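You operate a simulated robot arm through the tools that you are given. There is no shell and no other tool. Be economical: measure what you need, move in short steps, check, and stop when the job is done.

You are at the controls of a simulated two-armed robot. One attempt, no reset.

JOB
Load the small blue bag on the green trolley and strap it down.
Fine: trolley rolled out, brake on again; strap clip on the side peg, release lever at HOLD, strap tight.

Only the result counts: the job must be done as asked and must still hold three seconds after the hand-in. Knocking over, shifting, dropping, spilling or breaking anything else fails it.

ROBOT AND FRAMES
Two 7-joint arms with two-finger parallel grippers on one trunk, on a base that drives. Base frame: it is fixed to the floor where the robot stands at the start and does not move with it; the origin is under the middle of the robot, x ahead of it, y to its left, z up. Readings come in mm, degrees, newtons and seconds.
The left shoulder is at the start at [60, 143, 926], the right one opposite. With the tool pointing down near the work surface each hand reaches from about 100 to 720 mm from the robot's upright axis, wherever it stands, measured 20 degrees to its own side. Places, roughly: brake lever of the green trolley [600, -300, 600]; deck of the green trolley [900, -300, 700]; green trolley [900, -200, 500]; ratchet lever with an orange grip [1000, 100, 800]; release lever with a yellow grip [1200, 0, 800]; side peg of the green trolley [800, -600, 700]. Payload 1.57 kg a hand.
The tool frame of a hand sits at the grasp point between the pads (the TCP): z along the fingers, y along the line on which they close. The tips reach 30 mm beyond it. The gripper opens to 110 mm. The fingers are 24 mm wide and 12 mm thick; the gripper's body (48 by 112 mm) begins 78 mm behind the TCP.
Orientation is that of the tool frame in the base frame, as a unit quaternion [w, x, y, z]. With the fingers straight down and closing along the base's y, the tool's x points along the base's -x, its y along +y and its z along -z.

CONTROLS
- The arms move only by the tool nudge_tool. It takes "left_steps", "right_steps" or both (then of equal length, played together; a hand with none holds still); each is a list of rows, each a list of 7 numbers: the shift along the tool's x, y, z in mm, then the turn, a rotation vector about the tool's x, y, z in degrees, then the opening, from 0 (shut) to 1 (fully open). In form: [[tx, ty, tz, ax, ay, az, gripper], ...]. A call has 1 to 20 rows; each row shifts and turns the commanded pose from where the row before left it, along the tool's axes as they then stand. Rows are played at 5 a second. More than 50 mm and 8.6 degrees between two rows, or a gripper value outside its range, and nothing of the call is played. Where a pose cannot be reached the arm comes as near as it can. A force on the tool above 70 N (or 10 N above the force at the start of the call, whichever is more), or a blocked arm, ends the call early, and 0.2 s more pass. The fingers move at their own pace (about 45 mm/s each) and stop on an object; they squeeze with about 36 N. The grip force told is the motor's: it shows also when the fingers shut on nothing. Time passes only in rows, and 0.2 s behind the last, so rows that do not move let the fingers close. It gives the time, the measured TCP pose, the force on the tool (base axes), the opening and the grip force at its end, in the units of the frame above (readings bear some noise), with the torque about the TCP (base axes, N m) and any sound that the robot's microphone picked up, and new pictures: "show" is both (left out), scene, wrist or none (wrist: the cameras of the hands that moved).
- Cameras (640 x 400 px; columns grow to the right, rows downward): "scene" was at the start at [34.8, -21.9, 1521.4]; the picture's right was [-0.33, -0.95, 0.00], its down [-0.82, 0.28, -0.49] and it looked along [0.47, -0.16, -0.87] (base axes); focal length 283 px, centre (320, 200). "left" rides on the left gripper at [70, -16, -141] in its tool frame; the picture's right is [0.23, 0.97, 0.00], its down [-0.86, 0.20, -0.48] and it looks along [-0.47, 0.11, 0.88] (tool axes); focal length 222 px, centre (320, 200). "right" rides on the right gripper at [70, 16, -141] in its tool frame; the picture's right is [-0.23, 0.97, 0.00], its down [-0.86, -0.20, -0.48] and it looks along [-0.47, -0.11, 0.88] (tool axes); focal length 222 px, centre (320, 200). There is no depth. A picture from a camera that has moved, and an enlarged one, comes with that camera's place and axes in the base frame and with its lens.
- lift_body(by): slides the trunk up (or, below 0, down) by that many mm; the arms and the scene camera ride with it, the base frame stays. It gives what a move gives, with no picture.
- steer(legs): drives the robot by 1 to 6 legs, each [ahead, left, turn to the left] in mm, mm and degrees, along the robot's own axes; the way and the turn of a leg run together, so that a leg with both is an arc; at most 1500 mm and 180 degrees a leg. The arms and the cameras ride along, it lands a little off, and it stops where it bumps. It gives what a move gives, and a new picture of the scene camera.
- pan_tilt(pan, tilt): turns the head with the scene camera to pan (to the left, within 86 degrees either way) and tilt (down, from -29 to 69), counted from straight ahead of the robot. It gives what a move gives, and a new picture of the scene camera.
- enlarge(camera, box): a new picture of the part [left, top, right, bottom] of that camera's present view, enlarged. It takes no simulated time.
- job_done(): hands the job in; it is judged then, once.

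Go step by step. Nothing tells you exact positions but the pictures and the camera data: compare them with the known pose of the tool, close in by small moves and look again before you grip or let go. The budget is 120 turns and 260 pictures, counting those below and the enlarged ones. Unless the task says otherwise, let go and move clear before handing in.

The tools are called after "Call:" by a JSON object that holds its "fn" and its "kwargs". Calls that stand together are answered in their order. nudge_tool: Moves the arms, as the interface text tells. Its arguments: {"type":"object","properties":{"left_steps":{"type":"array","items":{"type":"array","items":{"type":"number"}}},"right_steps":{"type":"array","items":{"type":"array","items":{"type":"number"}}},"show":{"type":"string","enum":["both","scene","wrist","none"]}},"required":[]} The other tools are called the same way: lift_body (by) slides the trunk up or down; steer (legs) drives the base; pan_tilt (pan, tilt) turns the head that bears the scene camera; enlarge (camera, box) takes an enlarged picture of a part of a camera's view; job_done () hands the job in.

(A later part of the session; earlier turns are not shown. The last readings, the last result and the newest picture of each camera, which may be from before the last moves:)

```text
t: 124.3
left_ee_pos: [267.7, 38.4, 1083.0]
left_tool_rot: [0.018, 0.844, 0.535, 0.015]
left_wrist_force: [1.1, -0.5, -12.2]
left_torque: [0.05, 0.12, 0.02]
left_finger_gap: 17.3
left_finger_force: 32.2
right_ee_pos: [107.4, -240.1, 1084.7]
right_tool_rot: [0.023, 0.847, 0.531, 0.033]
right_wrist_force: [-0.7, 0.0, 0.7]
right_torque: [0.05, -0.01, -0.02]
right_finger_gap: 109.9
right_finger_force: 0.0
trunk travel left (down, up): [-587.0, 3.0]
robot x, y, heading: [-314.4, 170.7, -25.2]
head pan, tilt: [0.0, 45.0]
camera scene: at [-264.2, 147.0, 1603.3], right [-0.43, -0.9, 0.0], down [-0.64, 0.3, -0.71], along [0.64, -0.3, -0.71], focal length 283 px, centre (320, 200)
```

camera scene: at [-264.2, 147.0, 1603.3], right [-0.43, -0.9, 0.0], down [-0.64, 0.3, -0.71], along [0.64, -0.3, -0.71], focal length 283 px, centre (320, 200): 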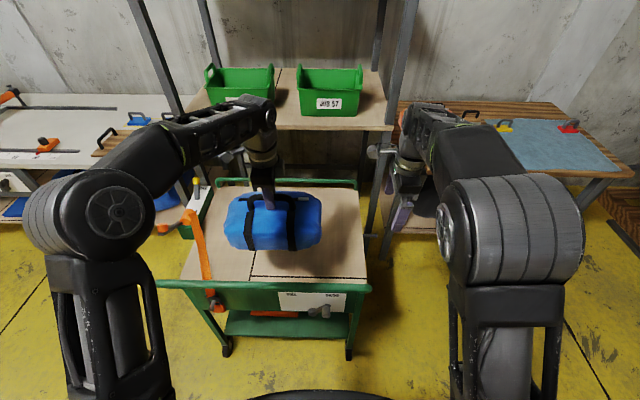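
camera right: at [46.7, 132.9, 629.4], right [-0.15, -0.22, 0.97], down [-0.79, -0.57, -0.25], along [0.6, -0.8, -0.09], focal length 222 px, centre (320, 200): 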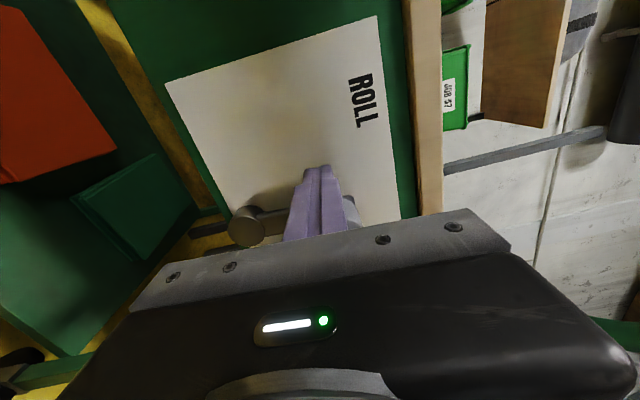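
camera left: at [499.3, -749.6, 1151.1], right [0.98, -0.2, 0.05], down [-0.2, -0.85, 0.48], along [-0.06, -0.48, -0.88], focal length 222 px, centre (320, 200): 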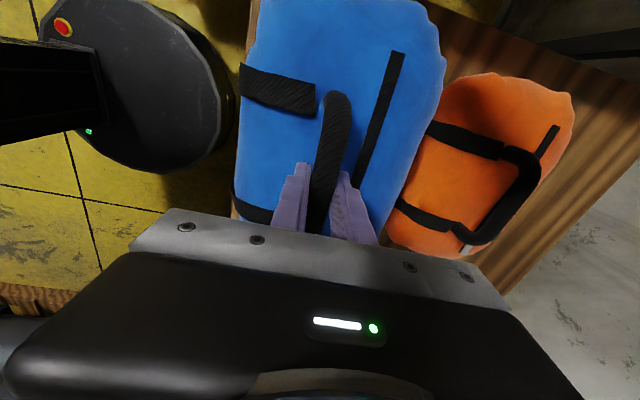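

The bag hovers over the deck. I drive 80 mm more and extend the arm to the deck centre, then check from above.

Call:
{"fn": "steer", "kwargs": {"legs": [[80, 15, 0.2]]}}

Call:
{"fn": "nudge_tool", "kwargs": {"left_steps": [[0, 20, 0, 0, 0, 0, 0], [0, 20, 0, 0, 0, 0, 0], [0, 20, 0, 0, 0, 0, 0], [0, 20, 0, 0, 0, 0, 0]]}}

```text
t: 125.4
left_ee_pos: [345.4, 22.2, 1083.5]
left_tool_rot: [0.016, 0.843, 0.537, 0.015]
left_wrist_force: [1.0, -0.9, -11.9]
left_torque: [0.05, 0.14, 0.01]
left_finger_gap: 17.6
left_finger_force: 32.0
right_ee_pos: [187.0, -257.4, 1085.2]
right_tool_rot: [0.024, 0.846, 0.532, 0.033]
right_wrist_force: [0.9, 0.8, -0.1]
right_torque: [0.02, 0.04, 0.0]
right_finger_gap: 110.3
right_finger_force: 0.1
trunk travel left (down, up): [-587.0, 3.0]
robot x, y, heading: [-235.7, 148.0, -25.1]
head pan, tilt: [0.0, 45.0]
camera scene: at [-185.0, 127.1, 1603.3], right [-0.42, -0.91, 0.0], down [-0.64, 0.3, -0.71], along [0.64, -0.3, -0.71], focal length 283 px, centre (320, 200)
```

scene: 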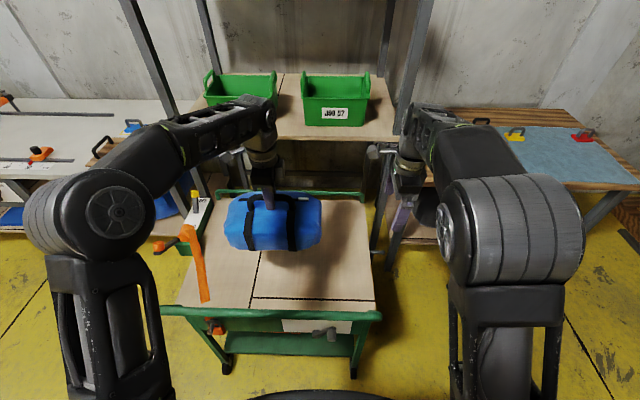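

```text
t: 126.4
left_ee_pos: [401.3, -3.2, 1084.4]
left_tool_rot: [0.018, 0.843, 0.537, 0.015]
left_wrist_force: [-0.2, 0.0, -11.3]
left_torque: [0.01, 0.05, 0.01]
left_finger_gap: 17.6
left_finger_force: 32.6
left hand out of reach, approached as far as the arm can: row 4
right_ee_pos: [186.5, -255.9, 1086.6]
right_tool_rot: [0.025, 0.846, 0.532, 0.033]
right_wrist_force: [0.5, 0.1, -0.2]
right_torque: [0.0, -0.03, 0.02]
right_finger_gap: 110.1
right_finger_force: 0.1
trunk travel left (down, up): [-587.0, 3.0]
robot x, y, heading: [-239.6, 150.2, -25.1]
head pan, tilt: [0.0, 45.0]
camera scene: at [-186.9, 128.3, 1603.4], right [-0.42, -0.91, 0.0], down [-0.64, 0.3, -0.71], along [0.64, -0.3, -0.71], focal length 283 px, centre (320, 200)
camera left: at [409.4, 67.3, 1226.0], right [0.98, -0.21, 0.05], down [-0.2, -0.85, 0.48], along [-0.06, -0.48, -0.88], focal length 222 px, centre (320, 200)
```

scene: 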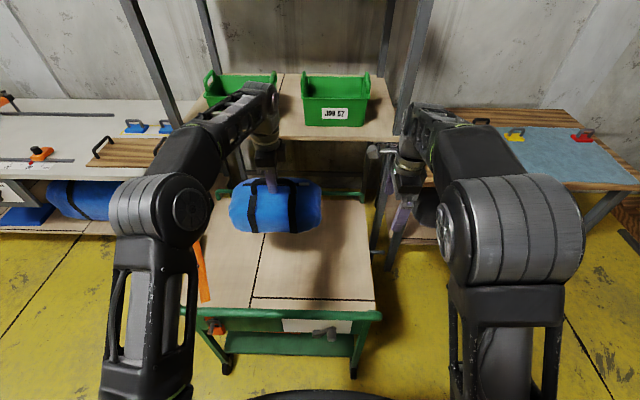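
left: 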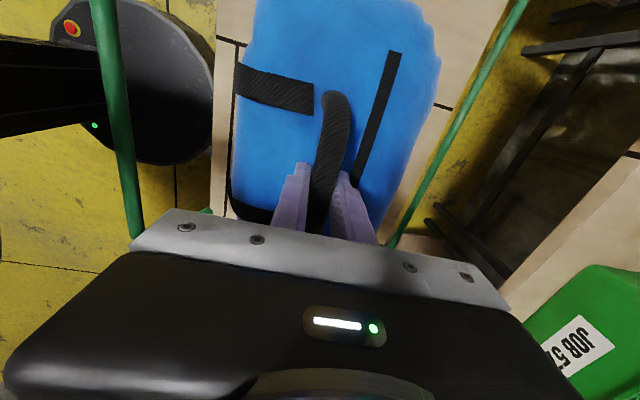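

The bag is over the deck at A=365, L=166. I lower it by arm, watching the force.

Call:
{"fn": "nudge_tool", "kwargs": {"left_steps": [[0, 5, 20, 0, 0, 0, 0], [0, 5, 20, 0, 0, 0, 0], [0, 5, 20, 0, 0, 0, 0], [0, 5, 20, 0, 0, 0, 0], [0, 0, 20, 0, 0, 0, 0], [0, 0, 20, 0, 0, 0, 0]]}}

Call:
{"fn": "enlarge", "kwargs": {"camera": "scene", "box": [160, 150, 400, 330]}}

```text
t: 127.8
left_ee_pos: [424.2, -14.0, 966.1]
left_tool_rot: [0.018, 0.844, 0.537, 0.015]
left_wrist_force: [0.4, 0.4, -11.8]
left_torque: [0.03, 0.11, 0.0]
left_finger_gap: 17.6
left_finger_force: 32.6
right_ee_pos: [186.8, -256.7, 1086.0]
right_tool_rot: [0.024, 0.845, 0.533, 0.034]
right_wrist_force: [0.5, -0.1, -0.3]
right_torque: [-0.01, 0.04, -0.02]
right_finger_gap: 110.2
right_finger_force: 0.0
trunk travel left (down, up): [-587.0, 3.0]
robot x, y, heading: [-236.8, 148.3, -25.2]
head pan, tilt: [0.0, 45.0]
camera scene: at [-186.2, 127.3, 1603.4], right [-0.42, -0.91, 0.0], down [-0.64, 0.3, -0.71], along [0.64, -0.3, -0.71], focal length 283 px, centre (320, 200)
camera left: at [432.9, 57.6, 1107.8], right [0.98, -0.21, 0.05], down [-0.2, -0.85, 0.48], along [-0.06, -0.48, -0.88], focal length 222 px, centre (320, 200)
```

scene: 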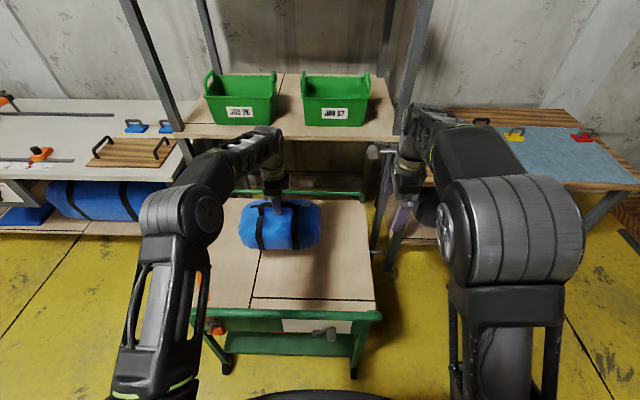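
left: 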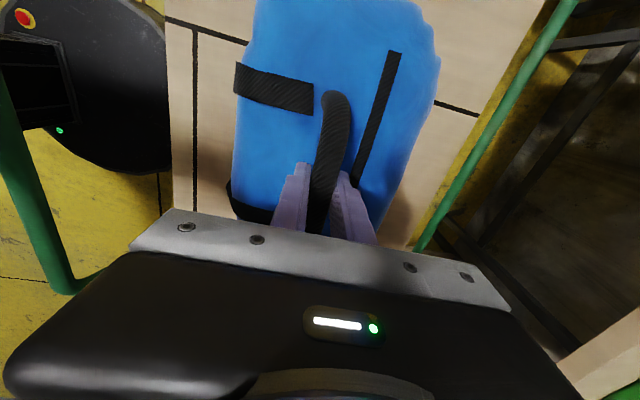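

```text
2.22 times, centred on (280, 240) of scene
camera zoom: at [-186.2, 127.3, 1603.4], right [-0.42, -0.91, 0.0], down [-0.64, 0.3, -0.71], along [0.64, -0.3, -0.71], focal length 629 px, centre (409, 111)
```

zoom: 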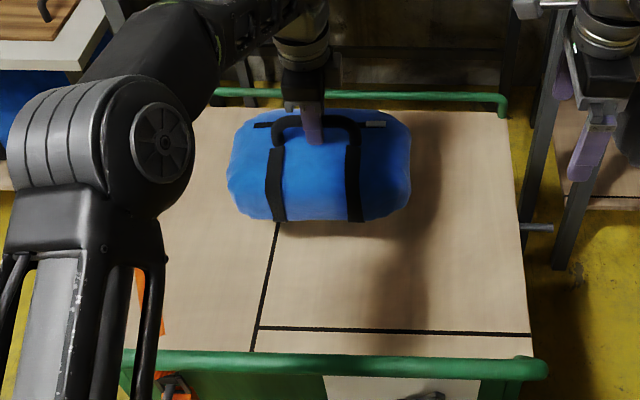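

Positions agree with the strap line. I keep lowering until the deck takes the weight.

Call:
{"fn": "nudge_tool", "kwargs": {"left_steps": [[0, 5, 12, 0, 0, 0, 0], [0, 5, 12, 0, 0, 0, 0], [0, 0, 10, 0, 0, 0, 0], [0, 0, 6, 0, 0, 0, 0]], "show": "none"}}

Call:
{"fn": "enlarge", "kwargs": {"camera": "scene", "box": [160, 150, 400, 330]}}

```text
t: 128.8
left_ee_pos: [434.2, -20.3, 926.3]
left_tool_rot: [0.018, 0.843, 0.537, 0.015]
left_wrist_force: [-0.2, 0.6, -12.4]
left_torque: [0.04, 0.07, 0.02]
left_finger_gap: 17.5
left_finger_force: 32.3
right_ee_pos: [186.9, -258.2, 1085.0]
right_tool_rot: [0.024, 0.846, 0.532, 0.034]
right_wrist_force: [0.0, 0.0, -0.2]
right_torque: [0.0, 0.01, -0.01]
right_finger_gap: 110.3
right_finger_force: 0.0
trunk travel left (down, up): [-587.0, 3.0]
robot x, y, heading: [-237.7, 150.6, -25.3]
head pan, tilt: [0.0, 45.0]
```

```text
2.22 times, centred on (280, 240) of scene
camera zoom: at [-186.6, 127.4, 1603.4], right [-0.42, -0.91, 0.0], down [-0.64, 0.3, -0.71], along [0.64, -0.3, -0.71], focal length 629 px, centre (409, 111)
```

zoom: 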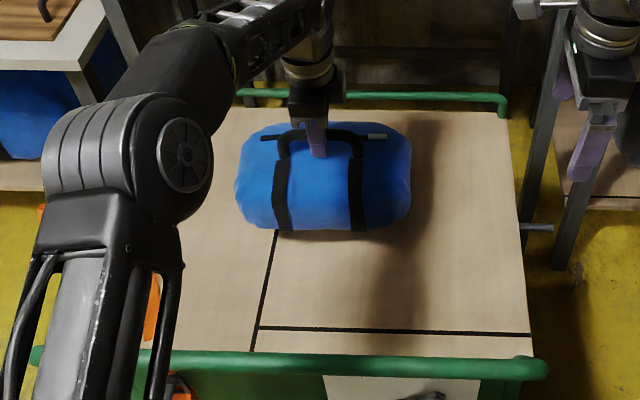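

Still hanging; I lower further in small steps.

Call:
{"fn": "nudge_tool", "kwargs": {"left_steps": [[0, 0, 10, 0, 0, 0, 0], [0, 0, 10, 0, 0, 0, 0], [0, 0, 10, 0, 0, 0, 0], [0, 0, 6, 0, 0, 0, 0]], "show": "none"}}

Call:
{"fn": "enlarge", "kwargs": {"camera": "scene", "box": [60, 150, 400, 390]}}

```text
t: 129.8
left_ee_pos: [436.1, -20.5, 891.8]
left_tool_rot: [0.018, 0.843, 0.537, 0.016]
left_wrist_force: [0.2, 0.2, -11.6]
left_torque: [0.03, 0.08, 0.01]
left_finger_gap: 17.8
left_finger_force: 32.0
right_ee_pos: [186.6, -257.6, 1085.9]
right_tool_rot: [0.023, 0.846, 0.532, 0.033]
right_wrist_force: [0.6, 0.6, -0.2]
right_torque: [0.01, 0.02, -0.01]
right_finger_gap: 110.1
right_finger_force: 0.0
trunk travel left (down, up): [-587.0, 3.0]
robot x, y, heading: [-237.9, 151.9, -25.0]
head pan, tilt: [0.0, 45.0]
```

```text
1.67 times, centred on (230, 270) of scene
camera zoom: at [-186.6, 127.4, 1603.4], right [-0.42, -0.91, 0.0], down [-0.64, 0.3, -0.71], along [0.64, -0.3, -0.71], focal length 472 px, centre (470, 83)
```

zoom: 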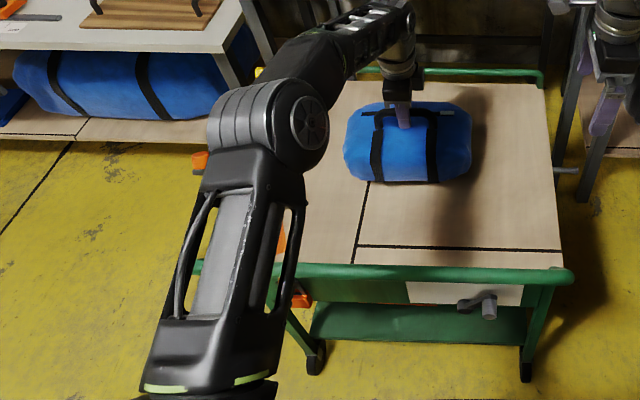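

The elbow stays well above the handle. I continue down.

Call:
{"fn": "nudge_tool", "kwargs": {"left_steps": [[0, 0, 8, 0, 0, 0, 0], [0, 0, 8, 0, 0, 0, 0], [0, 0, 8, 0, 0, 0, 0], [0, 0, 6, 0, 0, 0, 0]], "show": "none"}}

```text
t: 130.8
left_ee_pos: [436.6, -19.4, 864.0]
left_tool_rot: [0.019, 0.843, 0.537, 0.016]
left_wrist_force: [-6.7, 4.0, 8.8]
left_torque: [0.06, 0.26, -0.09]
left_finger_gap: 17.7
left_finger_force: 32.5
right_ee_pos: [185.3, -256.4, 1087.5]
right_tool_rot: [0.024, 0.846, 0.532, 0.034]
right_wrist_force: [0.7, 0.3, -0.4]
right_torque: [0.03, -0.01, 0.04]
right_finger_gap: 110.2
right_finger_force: 0.0
trunk travel left (down, up): [-587.0, 3.0]
robot x, y, heading: [-236.2, 150.5, -25.0]
head pan, tilt: [0.0, 45.0]
```

The deck carries the bag now. I open the fingers and rise straight up.

Call:
{"fn": "nudge_tool", "kwargs": {"left_steps": [[0, 0, -3, 0, 0, 0, 0], [0, 0, 0, 0, 0, 0, 0.5], [0, 0, 0, 0, 0, 0, 0.6], [0, 0, 0, 0, 0, 0, 0.6], [0, 0, -15, 0, 0, 0, 0.6], [0, 0, -30, 0, 0, 0, 0.6], [0, 0, -40, 0, 0, 0, 0.6], [0, 0, -40, 0, 0, 0, 0.6], [0, 0, -40, 0, 0, 0, 0.6], [0, 0, -40, 0, 0, 0, 0.6]]}}

```text
t: 133.0
left_ee_pos: [426.7, -19.0, 1048.8]
left_tool_rot: [0.019, 0.844, 0.536, 0.016]
left_wrist_force: [-0.2, 0.1, -1.2]
left_torque: [0.02, -0.02, -0.01]
left_finger_gap: 65.9
left_finger_force: 0.0
left hand out of reach, approached as far as the arm can: row 10
right_ee_pos: [186.2, -258.0, 1086.0]
right_tool_rot: [0.024, 0.846, 0.531, 0.034]
right_wrist_force: [0.0, 0.5, -0.6]
right_torque: [-0.01, 0.0, 0.0]
right_finger_gap: 110.3
right_finger_force: 0.1
trunk travel left (down, up): [-587.0, 3.0]
robot x, y, heading: [-237.7, 148.3, -25.2]
head pan, tilt: [0.0, 45.0]
camera scene: at [-187.7, 127.9, 1603.4], right [-0.42, -0.91, 0.0], down [-0.64, 0.3, -0.71], along [0.64, -0.3, -0.71], focal length 283 px, centre (320, 200)
camera left: at [435.2, 51.9, 1190.5], right [0.98, -0.21, 0.05], down [-0.2, -0.85, 0.48], along [-0.06, -0.48, -0.87], focal length 222 px, centre (320, 200)
```

scene: 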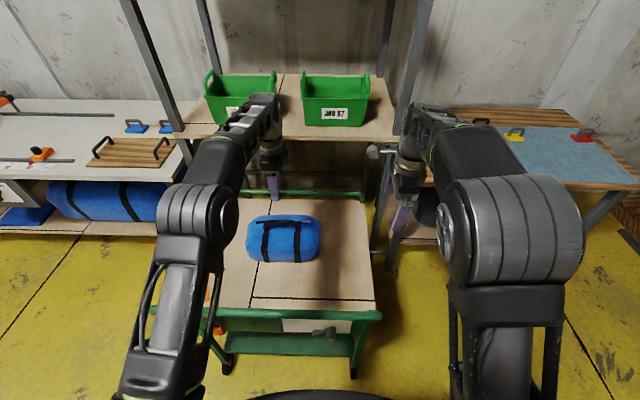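
left: 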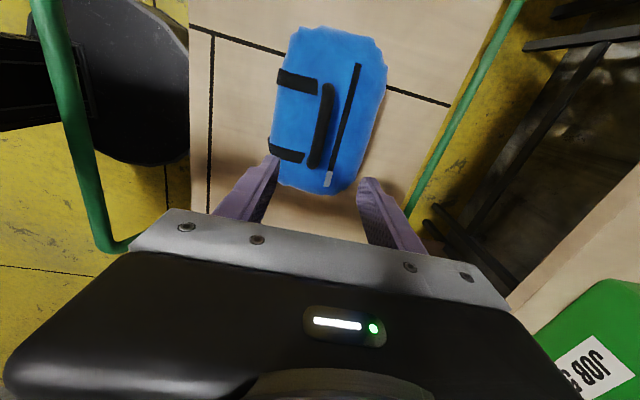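

The bag stands on the deck. I retract the left hand, back off, and inspect the clip, ratchet and peg.

Call:
{"fn": "nudge_tool", "kwargs": {"left_steps": [[0, -45, 0, 0, 0, 0, 1], [0, -45, 0, 0, 0, 0, 1], [0, -45, 0, 0, 0, 0, 1], [0, -45, 0, 0, 0, 0, 1], [10, -45, 0, 0, 0, 0, 1], [15, -45, 0, 0, 0, 0, 1]], "show": "none"}}

Call:
{"fn": "steer", "kwargs": {"legs": [[-200, 0, 0], [0, 200, 0]]}}

Call:
{"fn": "enlarge", "kwargs": {"camera": "scene", "box": [160, 120, 320, 240]}}

Call:
{"fn": "enlarge", "kwargs": {"camera": "scene", "box": [220, 140, 460, 320]}}

```text
t: 134.4
left_ee_pos: [195.1, 119.8, 1034.6]
left_tool_rot: [0.02, 0.843, 0.537, 0.016]
left_wrist_force: [0.2, -0.6, -0.3]
left_torque: [-0.02, -0.04, 0.01]
left_finger_gap: 110.0
left_finger_force: 0.1
right_ee_pos: [184.5, -256.2, 1086.9]
right_tool_rot: [0.025, 0.846, 0.532, 0.034]
right_wrist_force: [1.1, 0.4, -0.1]
right_torque: [0.01, -0.03, -0.03]
right_finger_gap: 109.9
right_finger_force: 0.0
trunk travel left (down, up): [-587.0, 3.0]
robot x, y, heading: [-235.4, 149.4, -25.2]
head pan, tilt: [0.0, 45.0]
```

```text
t: 137.2
left_ee_pos: [106.0, 387.3, 1034.5]
left_tool_rot: [0.02, 0.844, 0.535, 0.016]
left_wrist_force: [0.6, -0.3, 0.2]
left_torque: [0.0, 0.03, -0.02]
left_finger_gap: 110.2
left_finger_force: 0.0
right_ee_pos: [93.6, 12.2, 1086.2]
right_tool_rot: [0.023, 0.847, 0.53, 0.033]
right_wrist_force: [-0.9, -0.2, -0.6]
right_torque: [-0.04, 0.02, 0.03]
right_finger_gap: 110.1
right_finger_force: 0.0
trunk travel left (down, up): [-587.0, 3.0]
robot x, y, heading: [-323.2, 417.9, -25.6]
head pan, tilt: [0.0, 45.0]
camera scene: at [-277.9, 398.1, 1603.4], right [-0.43, -0.9, 0.0], down [-0.64, 0.3, -0.71], along [0.64, -0.3, -0.71], focal length 283 px, centre (320, 200)
```

scene: 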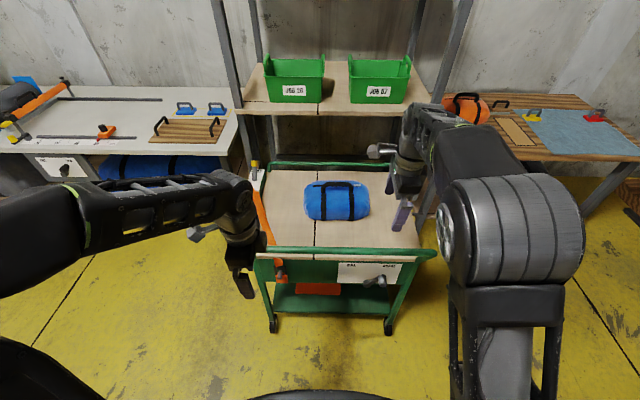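

```text
3.33 times, centred on (240, 180) of scene
camera zoom: at [-277.9, 398.1, 1603.4], right [-0.43, -0.9, 0.0], down [-0.64, 0.3, -0.71], along [0.64, -0.3, -0.71], focal length 944 px, centre (587, 267)
```

zoom: 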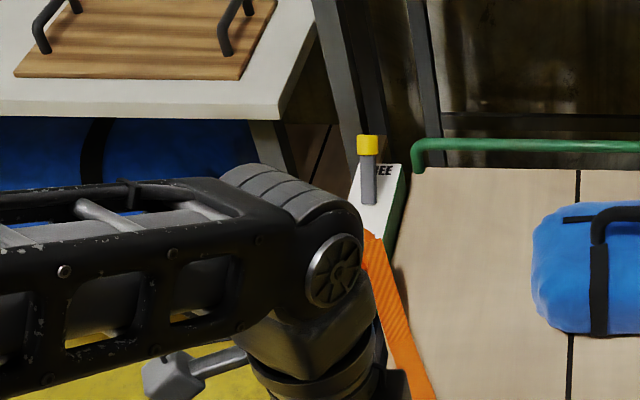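

```text
2.22 times, centred on (340, 230) of scene
camera zoom: at [-277.9, 398.1, 1603.4], right [-0.43, -0.9, 0.0], down [-0.64, 0.3, -0.71], along [0.64, -0.3, -0.71], focal length 629 px, centre (276, 133)
```

zoom: 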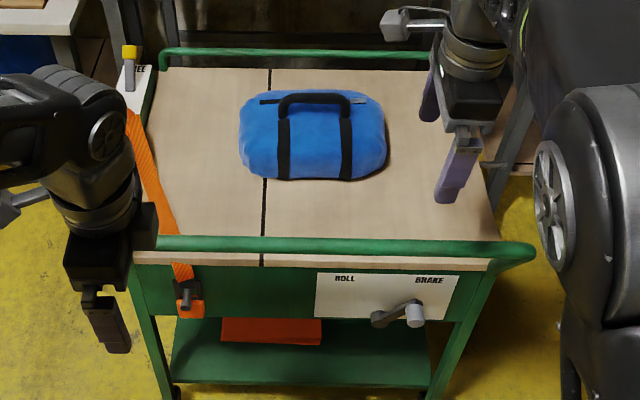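

I zoom on the clip in its front dock.

Call:
{"fn": "enlarge", "kwargs": {"camera": "scene", "box": [260, 240, 310, 290]}}

Call:
{"fn": "enlarge", "kwargs": {"camera": "scene", "box": [370, 150, 450, 230]}}

```text
8.00 times, centred on (285, 265) of scene
camera zoom: at [-277.9, 398.1, 1603.4], right [-0.43, -0.9, 0.0], down [-0.64, 0.3, -0.71], along [0.64, -0.3, -0.71], focal length 2265 px, centre (600, -320)
```

zoom: 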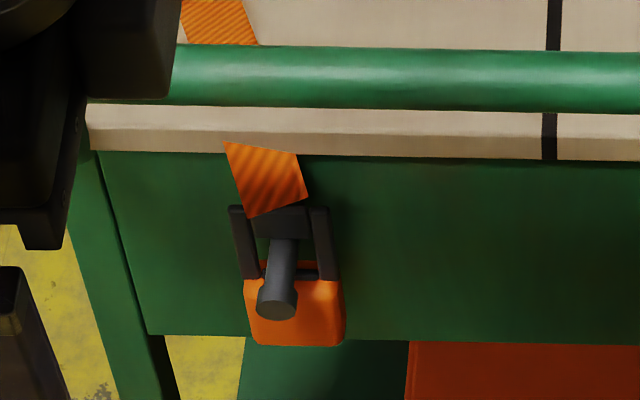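

```text
5.00 times, centred on (410, 190) of scene
camera zoom: at [-277.9, 398.1, 1603.4], right [-0.43, -0.9, 0.0], down [-0.64, 0.3, -0.71], along [0.64, -0.3, -0.71], focal length 1416 px, centre (-130, 250)
```

zoom: 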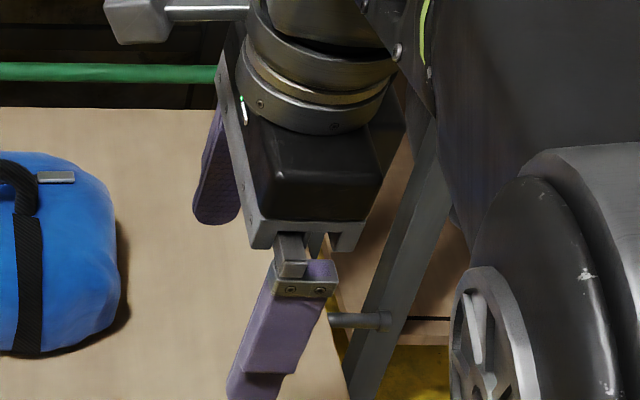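

The clip is a ring with an orange tab on a parking peg: tab at about z 597, front-left. I'll take it with the right hand pointing forward, so I back off, shift left and reorient that hand.

Call:
{"fn": "steer", "kwargs": {"legs": [[-220, 0, 0.7], [0, 290, 0]]}}

Call:
{"fn": "nudge_tool", "kwargs": {"right_steps": [[0, 0, 0, 0, 0, -8.2, 1], [0, 0, 0, 0, 0, -8.2, 1], [0, 0, 0, 0, 0, -8.2, 1], [0, 0, 0, 0, 0, -8.2, 1], [0, 0, 0, 0, 0, -8.2, 1], [0, 0, 0, 0, 0, -8.2, 1], [0, 0, 0, 0, 0, -8.2, 1], [0, 0, 0, 0, 0, -8.2, 1], [0, 0, 0, 0, 0, -8.2, 1], [0, 0, 0, 0, 0, -8.2, 1], [0, 0, 0, 0, 0, -8, 1]], "show": "none"}}

Call:
{"fn": "nudge_tool", "kwargs": {"right_steps": [[0, 0, 0, 0, -8.5, 0, 1], [0, 0, 0, 0, -8.5, 0, 1], [0, 0, 0, 0, -8.5, 0, 1], [0, 0, 0, 0, -8.5, 0, 1], [0, 0, 0, 0, -8.5, 0, 1], [0, 0, 0, 0, -8.5, 0, 1], [0, 0, 0, 0, -8.5, 0, 1], [0, 0, 0, 0, -8.5, 0, 1], [0, 0, 0, 0, -8.5, 0, 1], [0, 0, 0, 0, -8.5, 0, 1]], "show": "scene"}}

```text
t: 140.5
left_ee_pos: [25.9, 744.1, 1035.1]
left_tool_rot: [0.018, 0.841, 0.54, 0.016]
left_wrist_force: [0.0, 0.8, 0.5]
left_torque: [-0.01, 0.0, 0.0]
left_finger_gap: 110.2
left_finger_force: 0.0
right_ee_pos: [17.4, 368.3, 1086.8]
right_tool_rot: [0.024, 0.844, 0.534, 0.033]
right_wrist_force: [0.3, -0.4, 0.7]
right_torque: [-0.02, 0.02, 0.0]
right_finger_gap: 110.0
right_finger_force: 0.0
trunk travel left (down, up): [-587.0, 3.0]
robot x, y, heading: [-401.7, 772.4, -24.8]
head pan, tilt: [0.0, 45.0]
camera scene: at [-358.7, 750.5, 1603.4], right [-0.42, -0.91, 0.0], down [-0.64, 0.29, -0.71], along [0.64, -0.3, -0.71], focal length 283 px, centre (320, 200)
```

scene: 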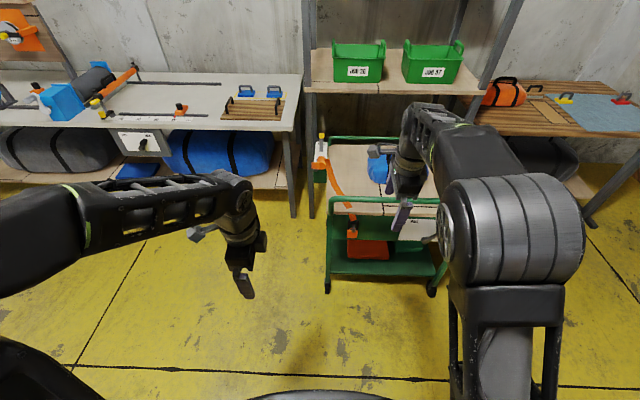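

```text
t: 142.9
left_ee_pos: [24.6, 743.3, 1035.4]
left_tool_rot: [0.019, 0.842, 0.539, 0.016]
left_wrist_force: [-0.1, 0.0, -0.6]
left_torque: [0.03, 0.01, -0.03]
left_finger_gap: 110.1
left_finger_force: 0.0
right_ee_pos: [17.2, 367.0, 1084.6]
right_tool_rot: [0.041, 0.217, 0.975, 0.006]
right_wrist_force: [-0.1, 0.1, -0.1]
right_torque: [-0.02, -0.04, 0.03]
right_finger_gap: 110.2
right_finger_force: 0.1
trunk travel left (down, up): [-587.0, 3.0]
robot x, y, heading: [-412.0, 773.4, -24.9]
head pan, tilt: [0.0, 45.0]
```

```text
t: 145.1
left_ee_pos: [25.4, 743.0, 1034.0]
left_tool_rot: [0.018, 0.841, 0.54, 0.016]
left_wrist_force: [0.2, -0.1, 0.1]
left_torque: [-0.02, -0.02, 0.02]
left_finger_gap: 109.9
left_finger_force: 0.0
right_ee_pos: [18.3, 369.5, 1081.1]
right_tool_rot: [0.561, 0.182, 0.799, -0.115]
right_wrist_force: [-0.6, -0.1, -0.1]
right_torque: [0.01, 0.0, -0.02]
right_finger_gap: 109.8
right_finger_force: 0.1
right hand out of reach, approached as far as the arm can: row 8, 9, 10
trunk travel left (down, up): [-587.0, 3.0]
robot x, y, heading: [-403.9, 773.6, -24.6]
head pan, tilt: [0.0, 45.0]
camera scene: at [-359.0, 749.3, 1603.4], right [-0.42, -0.91, 0.0], down [-0.64, 0.3, -0.71], along [0.64, -0.3, -0.71], focal length 283 px, centre (320, 200)
```

scene: 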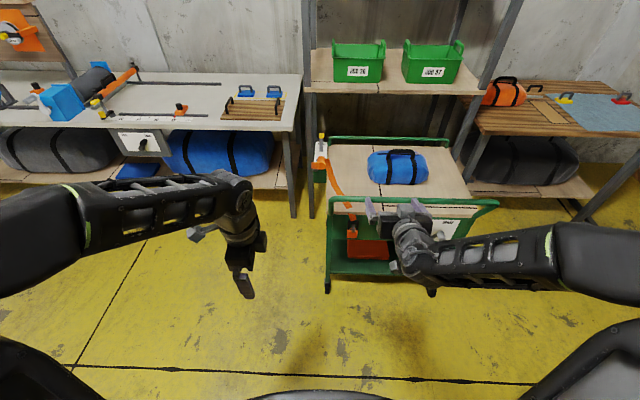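

The pitch is 20° short; I lower the hand relative to the shoulder and finish the pitch, then lower the trunk.

Call:
{"fn": "nudge_tool", "kwargs": {"right_steps": [[28, 0, 10, 0, 0, 0, 1], [28, 0, 10, 0, 0, 0, 1], [28, 0, 10, 0, 0, 0, 1], [0, 0, 0, 0, -6, 0, 1], [0, 0, 0, 0, -6, 0, 1], [0, 0, 0, 0, -6, 0, 1]], "show": "none"}}

Call:
{"fn": "lift_body", "kwargs": {"by": -390}}

Call:
{"fn": "pan_tilt", "kwargs": {"pan": -15, "tilt": 35}}

Call:
{"fn": "enlarge", "kwargs": {"camera": "right", "box": [0, 0, 640, 400]}}

```text
t: 146.5
left_ee_pos: [25.9, 742.6, 1035.3]
left_tool_rot: [0.018, 0.842, 0.539, 0.017]
left_wrist_force: [0.5, 0.7, -0.7]
left_torque: [-0.01, 0.0, 0.02]
left_finger_gap: 110.2
left_finger_force: 0.0
right_ee_pos: [18.1, 370.0, 1031.1]
right_tool_rot: [0.561, 0.181, 0.799, -0.114]
right_wrist_force: [-0.4, 0.0, -0.2]
right_torque: [0.02, 0.0, -0.01]
right_finger_gap: 110.0
right_finger_force: 0.0
right hand out of reach, approached as far as the arm can: row 2, 3, 4, 5, 6
trunk travel left (down, up): [-587.0, 3.0]
robot x, y, heading: [-407.2, 770.1, -24.7]
head pan, tilt: [0.0, 45.0]
```

```text
t: 150.2
left_ee_pos: [25.0, 743.4, 645.2]
left_tool_rot: [0.019, 0.841, 0.54, 0.016]
left_wrist_force: [0.6, -0.5, -0.2]
left_torque: [0.03, 0.0, 0.02]
left_finger_gap: 110.0
left_finger_force: 0.1
right_ee_pos: [18.7, 371.0, 641.3]
right_tool_rot: [0.56, 0.182, 0.8, -0.114]
right_wrist_force: [0.0, 0.1, -0.4]
right_torque: [0.0, 0.01, -0.03]
right_finger_gap: 110.0
right_finger_force: 0.0
trunk travel left (down, up): [-197.0, 393.0]
robot x, y, heading: [-403.9, 774.5, -24.8]
head pan, tilt: [0.0, 45.0]
```

```text
t: 151.0
left_ee_pos: [24.9, 743.1, 644.9]
left_tool_rot: [0.018, 0.842, 0.54, 0.016]
left_wrist_force: [0.3, -0.5, -1.0]
left_torque: [0.03, 0.03, 0.0]
left_finger_gap: 109.9
left_finger_force: 0.0
right_ee_pos: [18.1, 371.3, 640.5]
right_tool_rot: [0.56, 0.182, 0.8, -0.115]
right_wrist_force: [-0.4, 0.2, 0.0]
right_torque: [0.01, 0.01, 0.0]
right_finger_gap: 109.8
right_finger_force: 0.0
trunk travel left (down, up): [-197.0, 393.0]
robot x, y, heading: [-412.1, 771.7, -24.7]
head pan, tilt: [-15.0, 35.0]
camera scene: at [-365.4, 727.1, 1228.2], right [-0.64, -0.77, 0.0], down [-0.44, 0.37, -0.82], along [0.63, -0.52, -0.57], focal length 283 px, centre (320, 200)
```

scene: 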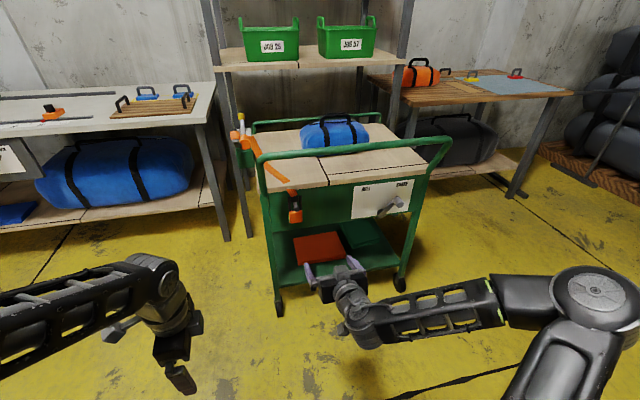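

```text
1.00 times, centred on (320, 200) of right
camera zoom: at [-118.1, 450.1, 625.3], right [0.48, 0.85, 0.23], down [-0.23, -0.14, 0.96], along [0.85, -0.51, 0.13], focal length 222 px, centre (320, 200)
```

zoom: 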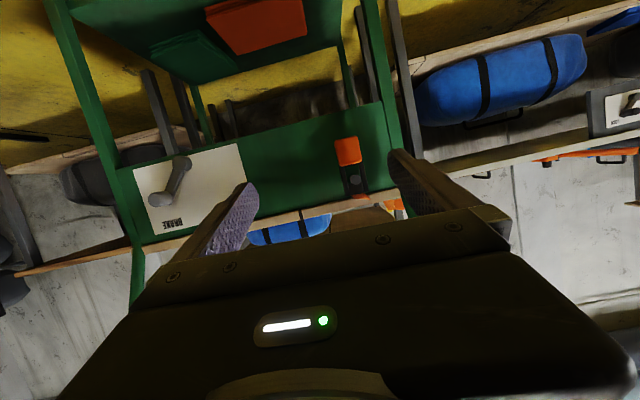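

The tab triangulates again to A=146, L≈385, z≈599. I lower/shift the hand to its height and drive forward 200 mm.

Call:
{"fn": "nudge_tool", "kwargs": {"right_steps": [[20, 21, 7.5, 0, 0, 0, 1], [20, 21, 7.5, 0, 0, 0, 0.9]], "show": "none"}}

Call:
{"fn": "steer", "kwargs": {"legs": [[190, 0, 0]]}}

Call:
{"fn": "enlarge", "kwargs": {"camera": "right", "box": [160, 0, 480, 200]}}

```text
t: 151.6
left_ee_pos: [25.6, 744.1, 644.3]
left_tool_rot: [0.019, 0.841, 0.54, 0.015]
left_wrist_force: [0.1, 0.2, -0.1]
left_torque: [0.0, 0.01, -0.02]
left_finger_gap: 109.8
left_finger_force: 0.0
right_ee_pos: [31.2, 377.9, 638.7]
right_tool_rot: [0.56, 0.181, 0.8, -0.114]
right_wrist_force: [-0.8, 0.2, -0.3]
right_torque: [-0.01, 0.04, 0.0]
right_finger_gap: 99.2
right_finger_force: 0.0
right hand out of reach, approached as far as the arm can: row 1, 2
trunk travel left (down, up): [-197.0, 393.0]
robot x, y, heading: [-411.7, 772.1, -24.5]
head pan, tilt: [-15.0, 35.0]
```

```text
t: 153.1
left_ee_pos: [197.2, 665.1, 645.9]
left_tool_rot: [0.02, 0.841, 0.54, 0.016]
left_wrist_force: [-0.5, 0.6, -0.2]
left_torque: [-0.01, -0.01, 0.01]
left_finger_gap: 109.8
left_finger_force: 0.2
right_ee_pos: [206.0, 299.0, 637.7]
right_tool_rot: [0.56, 0.182, 0.8, -0.114]
right_wrist_force: [0.2, -0.5, 0.1]
right_torque: [0.01, 0.01, -0.02]
right_finger_gap: 99.0
right_finger_force: 0.0
trunk travel left (down, up): [-197.0, 393.0]
robot x, y, heading: [-235.5, 693.3, -24.7]
head pan, tilt: [-15.0, 35.0]
camera scene: at [-192.5, 647.8, 1228.3], right [-0.64, -0.77, 0.0], down [-0.44, 0.37, -0.82], along [0.63, -0.52, -0.57], focal length 283 px, centre (320, 200)
```

scene: 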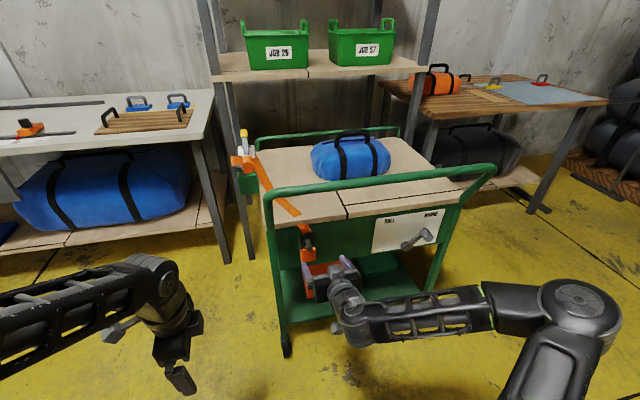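

```text
2.00 times, centred on (320, 100) of right
camera zoom: at [67.5, 378.5, 622.8], right [0.48, 0.85, 0.23], down [-0.23, -0.14, 0.96], along [0.85, -0.51, 0.13], focal length 444 px, centre (320, 400)
```

zoom: 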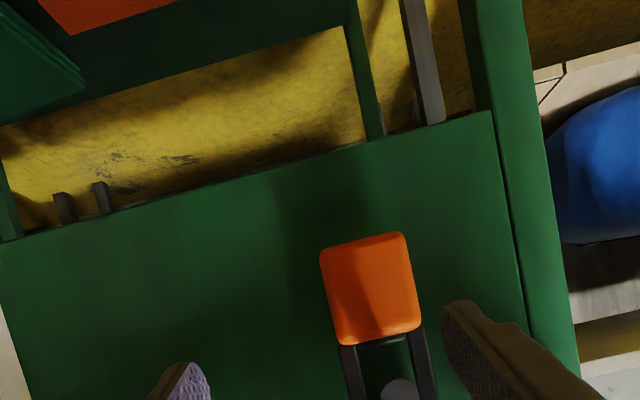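

I use the trunk (−31) and base (left 28) for fine positioning, since the arm is near its limit there.

Call:
{"fn": "lift_body", "kwargs": {"by": -31}}

Call:
{"fn": "steer", "kwargs": {"legs": [[25, 28, 0]]}}

Call:
{"fn": "enlarge", "kwargs": {"camera": "right", "box": [160, 0, 480, 260]}}

Call:
{"fn": "enlarge", "kwargs": {"camera": "scene", "box": [260, 200, 400, 330]}}

```text
t: 153.9
left_ee_pos: [198.6, 664.8, 613.2]
left_tool_rot: [0.018, 0.841, 0.541, 0.016]
left_wrist_force: [-0.1, -0.2, 0.0]
left_torque: [0.02, 0.02, 0.02]
left_finger_gap: 110.2
left_finger_force: 0.1
right_ee_pos: [203.2, 300.2, 607.1]
right_tool_rot: [0.56, 0.181, 0.8, -0.114]
right_wrist_force: [-0.6, -0.2, -1.0]
right_torque: [0.01, 0.03, -0.02]
right_finger_gap: 98.9
right_finger_force: 0.1
trunk travel left (down, up): [-166.0, 424.0]
robot x, y, heading: [-236.7, 691.7, -24.7]
head pan, tilt: [-15.0, 35.0]
```

```text
t: 154.8
left_ee_pos: [232.1, 680.7, 614.0]
left_tool_rot: [0.018, 0.841, 0.541, 0.016]
left_wrist_force: [0.8, -0.6, -0.7]
left_torque: [0.02, -0.04, 0.0]
left_finger_gap: 110.2
left_finger_force: 0.0
right_ee_pos: [238.0, 314.0, 606.9]
right_tool_rot: [0.561, 0.181, 0.8, -0.113]
right_wrist_force: [0.3, -0.7, -0.5]
right_torque: [0.02, 0.0, -0.03]
right_finger_gap: 99.2
right_finger_force: 0.1
trunk travel left (down, up): [-166.0, 424.0]
robot x, y, heading: [-201.7, 708.2, -24.6]
head pan, tilt: [-15.0, 35.0]
camera scene: at [-157.8, 662.9, 1197.3], right [-0.64, -0.77, 0.0], down [-0.44, 0.37, -0.82], along [0.63, -0.52, -0.57], focal length 283 px, centre (320, 200)
```

scene: 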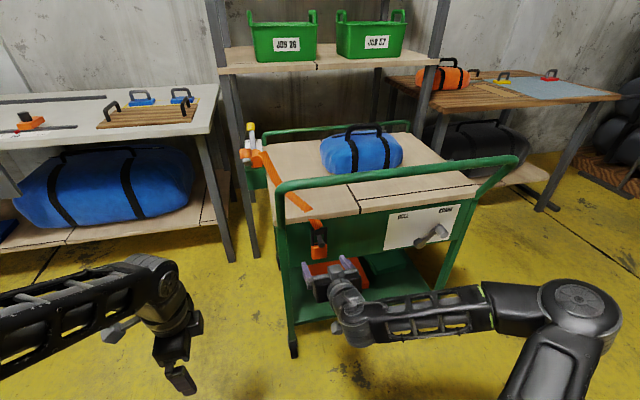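

```text
1.54 times, centred on (320, 130) of right
camera zoom: at [102.1, 393.5, 591.7], right [0.48, 0.85, 0.23], down [-0.23, -0.14, 0.96], along [0.85, -0.51, 0.13], focal length 342 px, centre (320, 308)
```

zoom: 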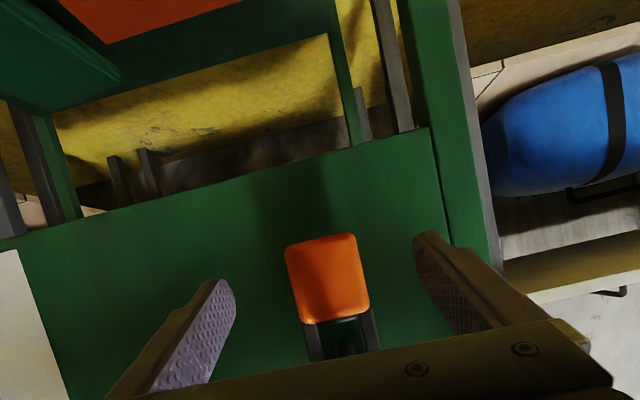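

```text
3.08 times, centred on (330, 265) of scene
camera zoom: at [-157.8, 662.9, 1197.3], right [-0.64, -0.77, 0.0], down [-0.44, 0.37, -0.82], along [0.63, -0.52, -0.57], focal length 871 px, centre (289, 0)
```

zoom: 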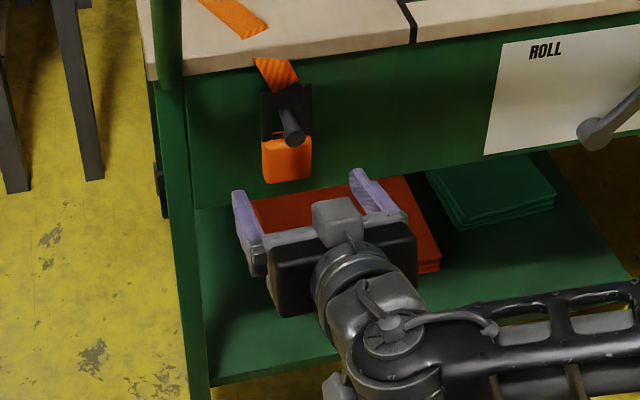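

Lateral and height alignment are good. I drive 42 mm forward to bring the tab between the pads.

Call:
{"fn": "steer", "kwargs": {"legs": [[42, 0, 0]]}}

Call:
{"fn": "enlarge", "kwargs": {"camera": "right", "box": [160, 0, 480, 260]}}

Call:
{"fn": "enlarge", "kwargs": {"camera": "scene", "box": [260, 200, 400, 330]}}

```text
t: 155.7
left_ee_pos: [269.4, 663.5, 614.1]
left_tool_rot: [0.018, 0.841, 0.541, 0.015]
left_wrist_force: [0.6, -0.1, -0.5]
left_torque: [-0.03, -0.02, -0.04]
left_finger_gap: 110.0
left_finger_force: 0.0
right_ee_pos: [275.6, 297.9, 607.4]
right_tool_rot: [0.56, 0.182, 0.8, -0.114]
right_wrist_force: [-1.1, 0.6, 0.2]
right_torque: [-0.01, -0.01, -0.01]
right_finger_gap: 99.0
right_finger_force: 0.0
trunk travel left (down, up): [-166.0, 424.0]
robot x, y, heading: [-161.6, 690.1, -24.7]
head pan, tilt: [-15.0, 35.0]
camera scene: at [-120.5, 645.9, 1197.3], right [-0.64, -0.77, 0.0], down [-0.44, 0.37, -0.82], along [0.63, -0.52, -0.57], focal length 283 px, centre (320, 200)
```

scene: 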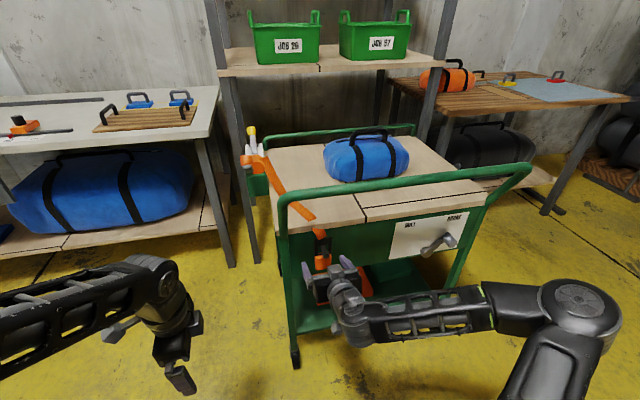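

```text
1.54 times, centred on (320, 130) of right
camera zoom: at [139.5, 376.5, 591.8], right [0.48, 0.85, 0.23], down [-0.23, -0.14, 0.96], along [0.85, -0.51, 0.13], focal length 342 px, centre (320, 308)
```

zoom: 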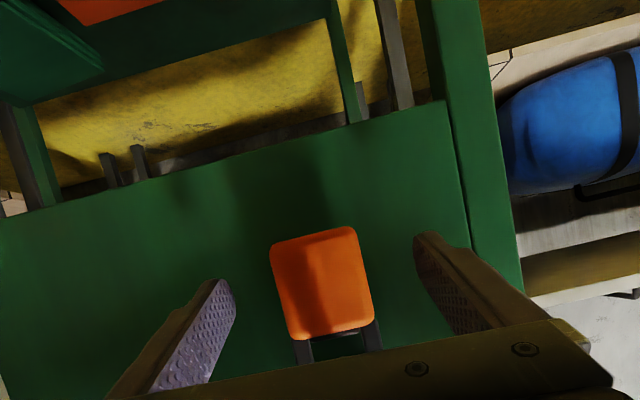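

```text
3.08 times, centred on (330, 265) of scene
camera zoom: at [-120.5, 645.9, 1197.3], right [-0.64, -0.77, 0.0], down [-0.44, 0.37, -0.82], along [0.63, -0.52, -0.57], focal length 871 px, centre (289, 0)
```

zoom: 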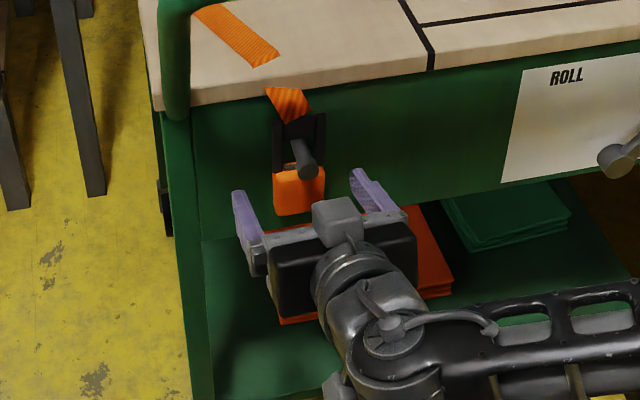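

The tab is between the fingertips; I move in 8 mm more and close.

Call:
{"fn": "nudge_tool", "kwargs": {"right_steps": [[-2.7, 0, 7.5, 0, 0, 0, 0.8], [0, 0, 0, 0, 0, 0, 0], [0, 0, 0, 0, 0, 0, 0], [0, 0, 0, 0, 0, 0, 0], [0, 0, 0, 0, 0, 0, 0], [0, 0, 0, 0, 0, 0, 0], [0, 0, 0, 0, 0, 0, 0]], "show": "wrist"}}

Call:
{"fn": "enlarge", "kwargs": {"camera": "scene", "box": [260, 200, 400, 330]}}

```text
t: 157.2
left_ee_pos: [269.0, 663.8, 613.9]
left_tool_rot: [0.018, 0.841, 0.541, 0.017]
left_wrist_force: [-0.9, 0.0, -0.6]
left_torque: [-0.04, 0.0, 0.02]
left_finger_gap: 109.9
left_finger_force: 0.0
right_ee_pos: [283.3, 294.5, 607.3]
right_tool_rot: [0.561, 0.181, 0.8, -0.114]
right_wrist_force: [-0.9, 0.4, -0.7]
right_torque: [-0.08, 0.02, 0.04]
right_finger_gap: 45.7
right_finger_force: 36.0
trunk travel left (down, up): [-166.0, 424.0]
robot x, y, heading: [-161.0, 693.3, -24.8]
head pan, tilt: [-15.0, 35.0]
camera right: at [146.8, 373.0, 591.6], right [0.48, 0.85, 0.23], down [-0.23, -0.14, 0.96], along [0.85, -0.51, 0.13], focal length 222 px, centre (320, 200)
```

right: 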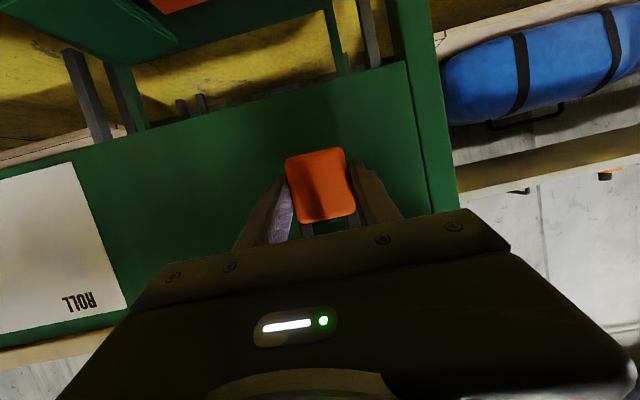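

```text
3.08 times, centred on (330, 265) of scene
camera zoom: at [-120.3, 645.9, 1197.3], right [-0.64, -0.77, 0.0], down [-0.44, 0.37, -0.82], along [0.63, -0.52, -0.57], focal length 871 px, centre (289, 0)
```

zoom: 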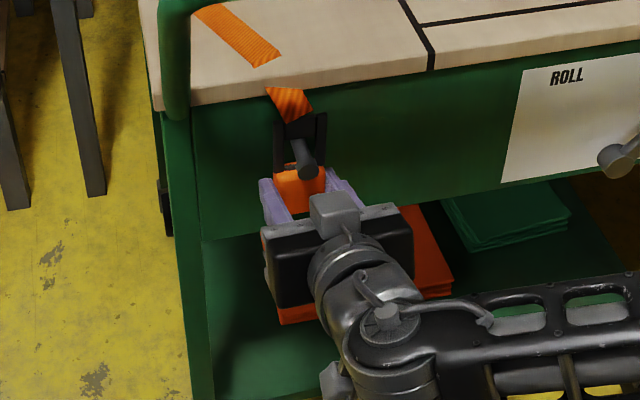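

The tab is gripped (46 mm). I pull it straight back off the parking peg by driving back a little.

Call:
{"fn": "steer", "kwargs": {"legs": [[-35, 0, 0]]}}

Call:
{"fn": "enlarge", "kwargs": {"camera": "scene", "box": [250, 190, 390, 320]}}

```text
t: 158.1
left_ee_pos: [238.1, 678.9, 615.2]
left_tool_rot: [0.019, 0.841, 0.54, 0.015]
left_wrist_force: [0.2, -0.3, 0.4]
left_torque: [0.01, 0.0, 0.0]
left_finger_gap: 109.6
left_finger_force: 0.0
right_ee_pos: [250.9, 309.6, 609.7]
right_tool_rot: [0.563, 0.18, 0.799, -0.114]
right_wrist_force: [-5.1, 2.1, 14.2]
right_torque: [-0.18, -0.53, 0.03]
right_finger_gap: 45.3
right_finger_force: 35.6
trunk travel left (down, up): [-166.0, 424.0]
robot x, y, heading: [-195.1, 703.7, -24.8]
head pan, tilt: [-15.0, 35.0]
camera scene: at [-153.4, 661.2, 1197.5], right [-0.64, -0.77, 0.0], down [-0.44, 0.36, -0.82], along [0.63, -0.52, -0.57], focal length 283 px, centre (320, 200)
```

scene: 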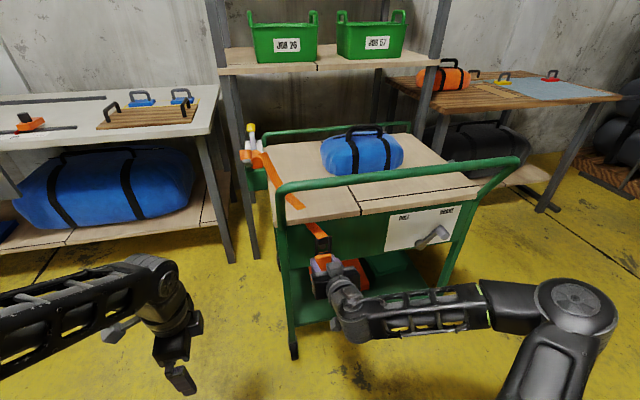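

```text
3.08 times, centred on (320, 255) of scene
camera zoom: at [-153.4, 661.2, 1197.5], right [-0.64, -0.77, 0.0], down [-0.44, 0.36, -0.82], along [0.63, -0.52, -0.57], focal length 871 px, centre (320, 31)
```

zoom: 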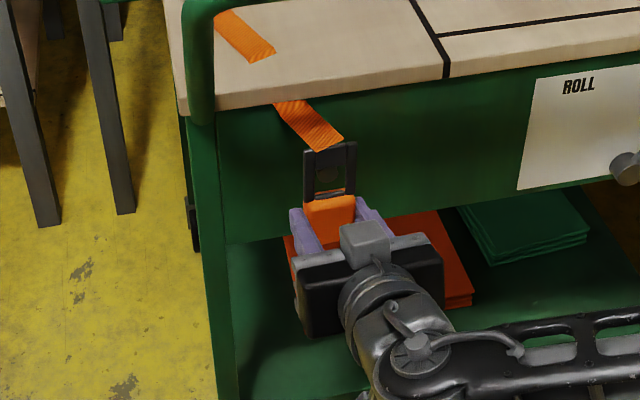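

The ring slides along the peg. I pull further back to clear it.

Call:
{"fn": "steer", "kwargs": {"legs": [[-60, 0, 0]]}}

Call:
{"fn": "enlarge", "kwargs": {"camera": "scene", "box": [250, 190, 390, 320]}}

```text
t: 159.1
left_ee_pos: [183.7, 703.3, 613.0]
left_tool_rot: [0.017, 0.84, 0.541, 0.017]
left_wrist_force: [0.5, -0.3, 0.4]
left_torque: [-0.02, -0.01, 0.02]
left_finger_gap: 109.9
left_finger_force: 0.1
right_ee_pos: [198.1, 332.7, 608.5]
right_tool_rot: [0.562, 0.18, 0.799, -0.114]
right_wrist_force: [0.2, -0.6, -0.8]
right_torque: [0.03, 0.01, 0.04]
right_finger_gap: 45.4
right_finger_force: 36.5
trunk travel left (down, up): [-166.0, 424.0]
robot x, y, heading: [-252.5, 733.5, -24.5]
head pan, tilt: [-15.0, 35.0]
camera scene: at [-205.3, 684.6, 1197.2], right [-0.64, -0.77, 0.0], down [-0.44, 0.37, -0.82], along [0.63, -0.52, -0.57], focal length 283 px, centre (320, 200)
```

scene: 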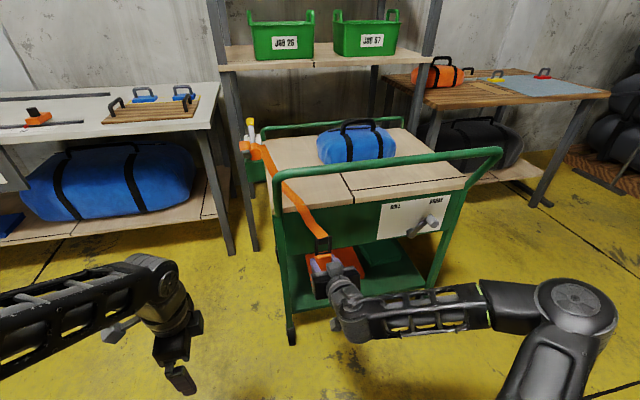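

```text
3.08 times, centred on (320, 255) of scene
camera zoom: at [-205.3, 684.6, 1197.2], right [-0.64, -0.77, 0.0], down [-0.44, 0.37, -0.82], along [0.63, -0.52, -0.57], focal length 871 px, centre (320, 31)
```

zoom: 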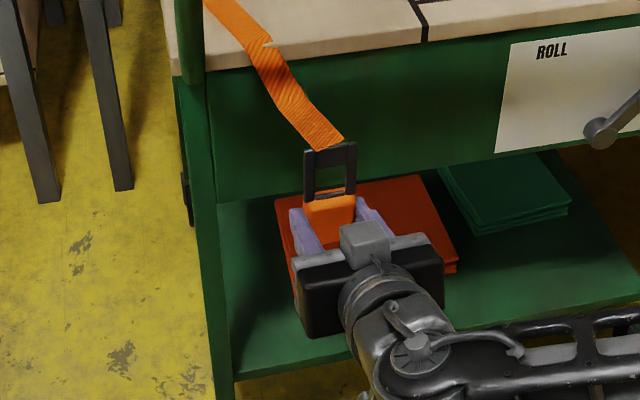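

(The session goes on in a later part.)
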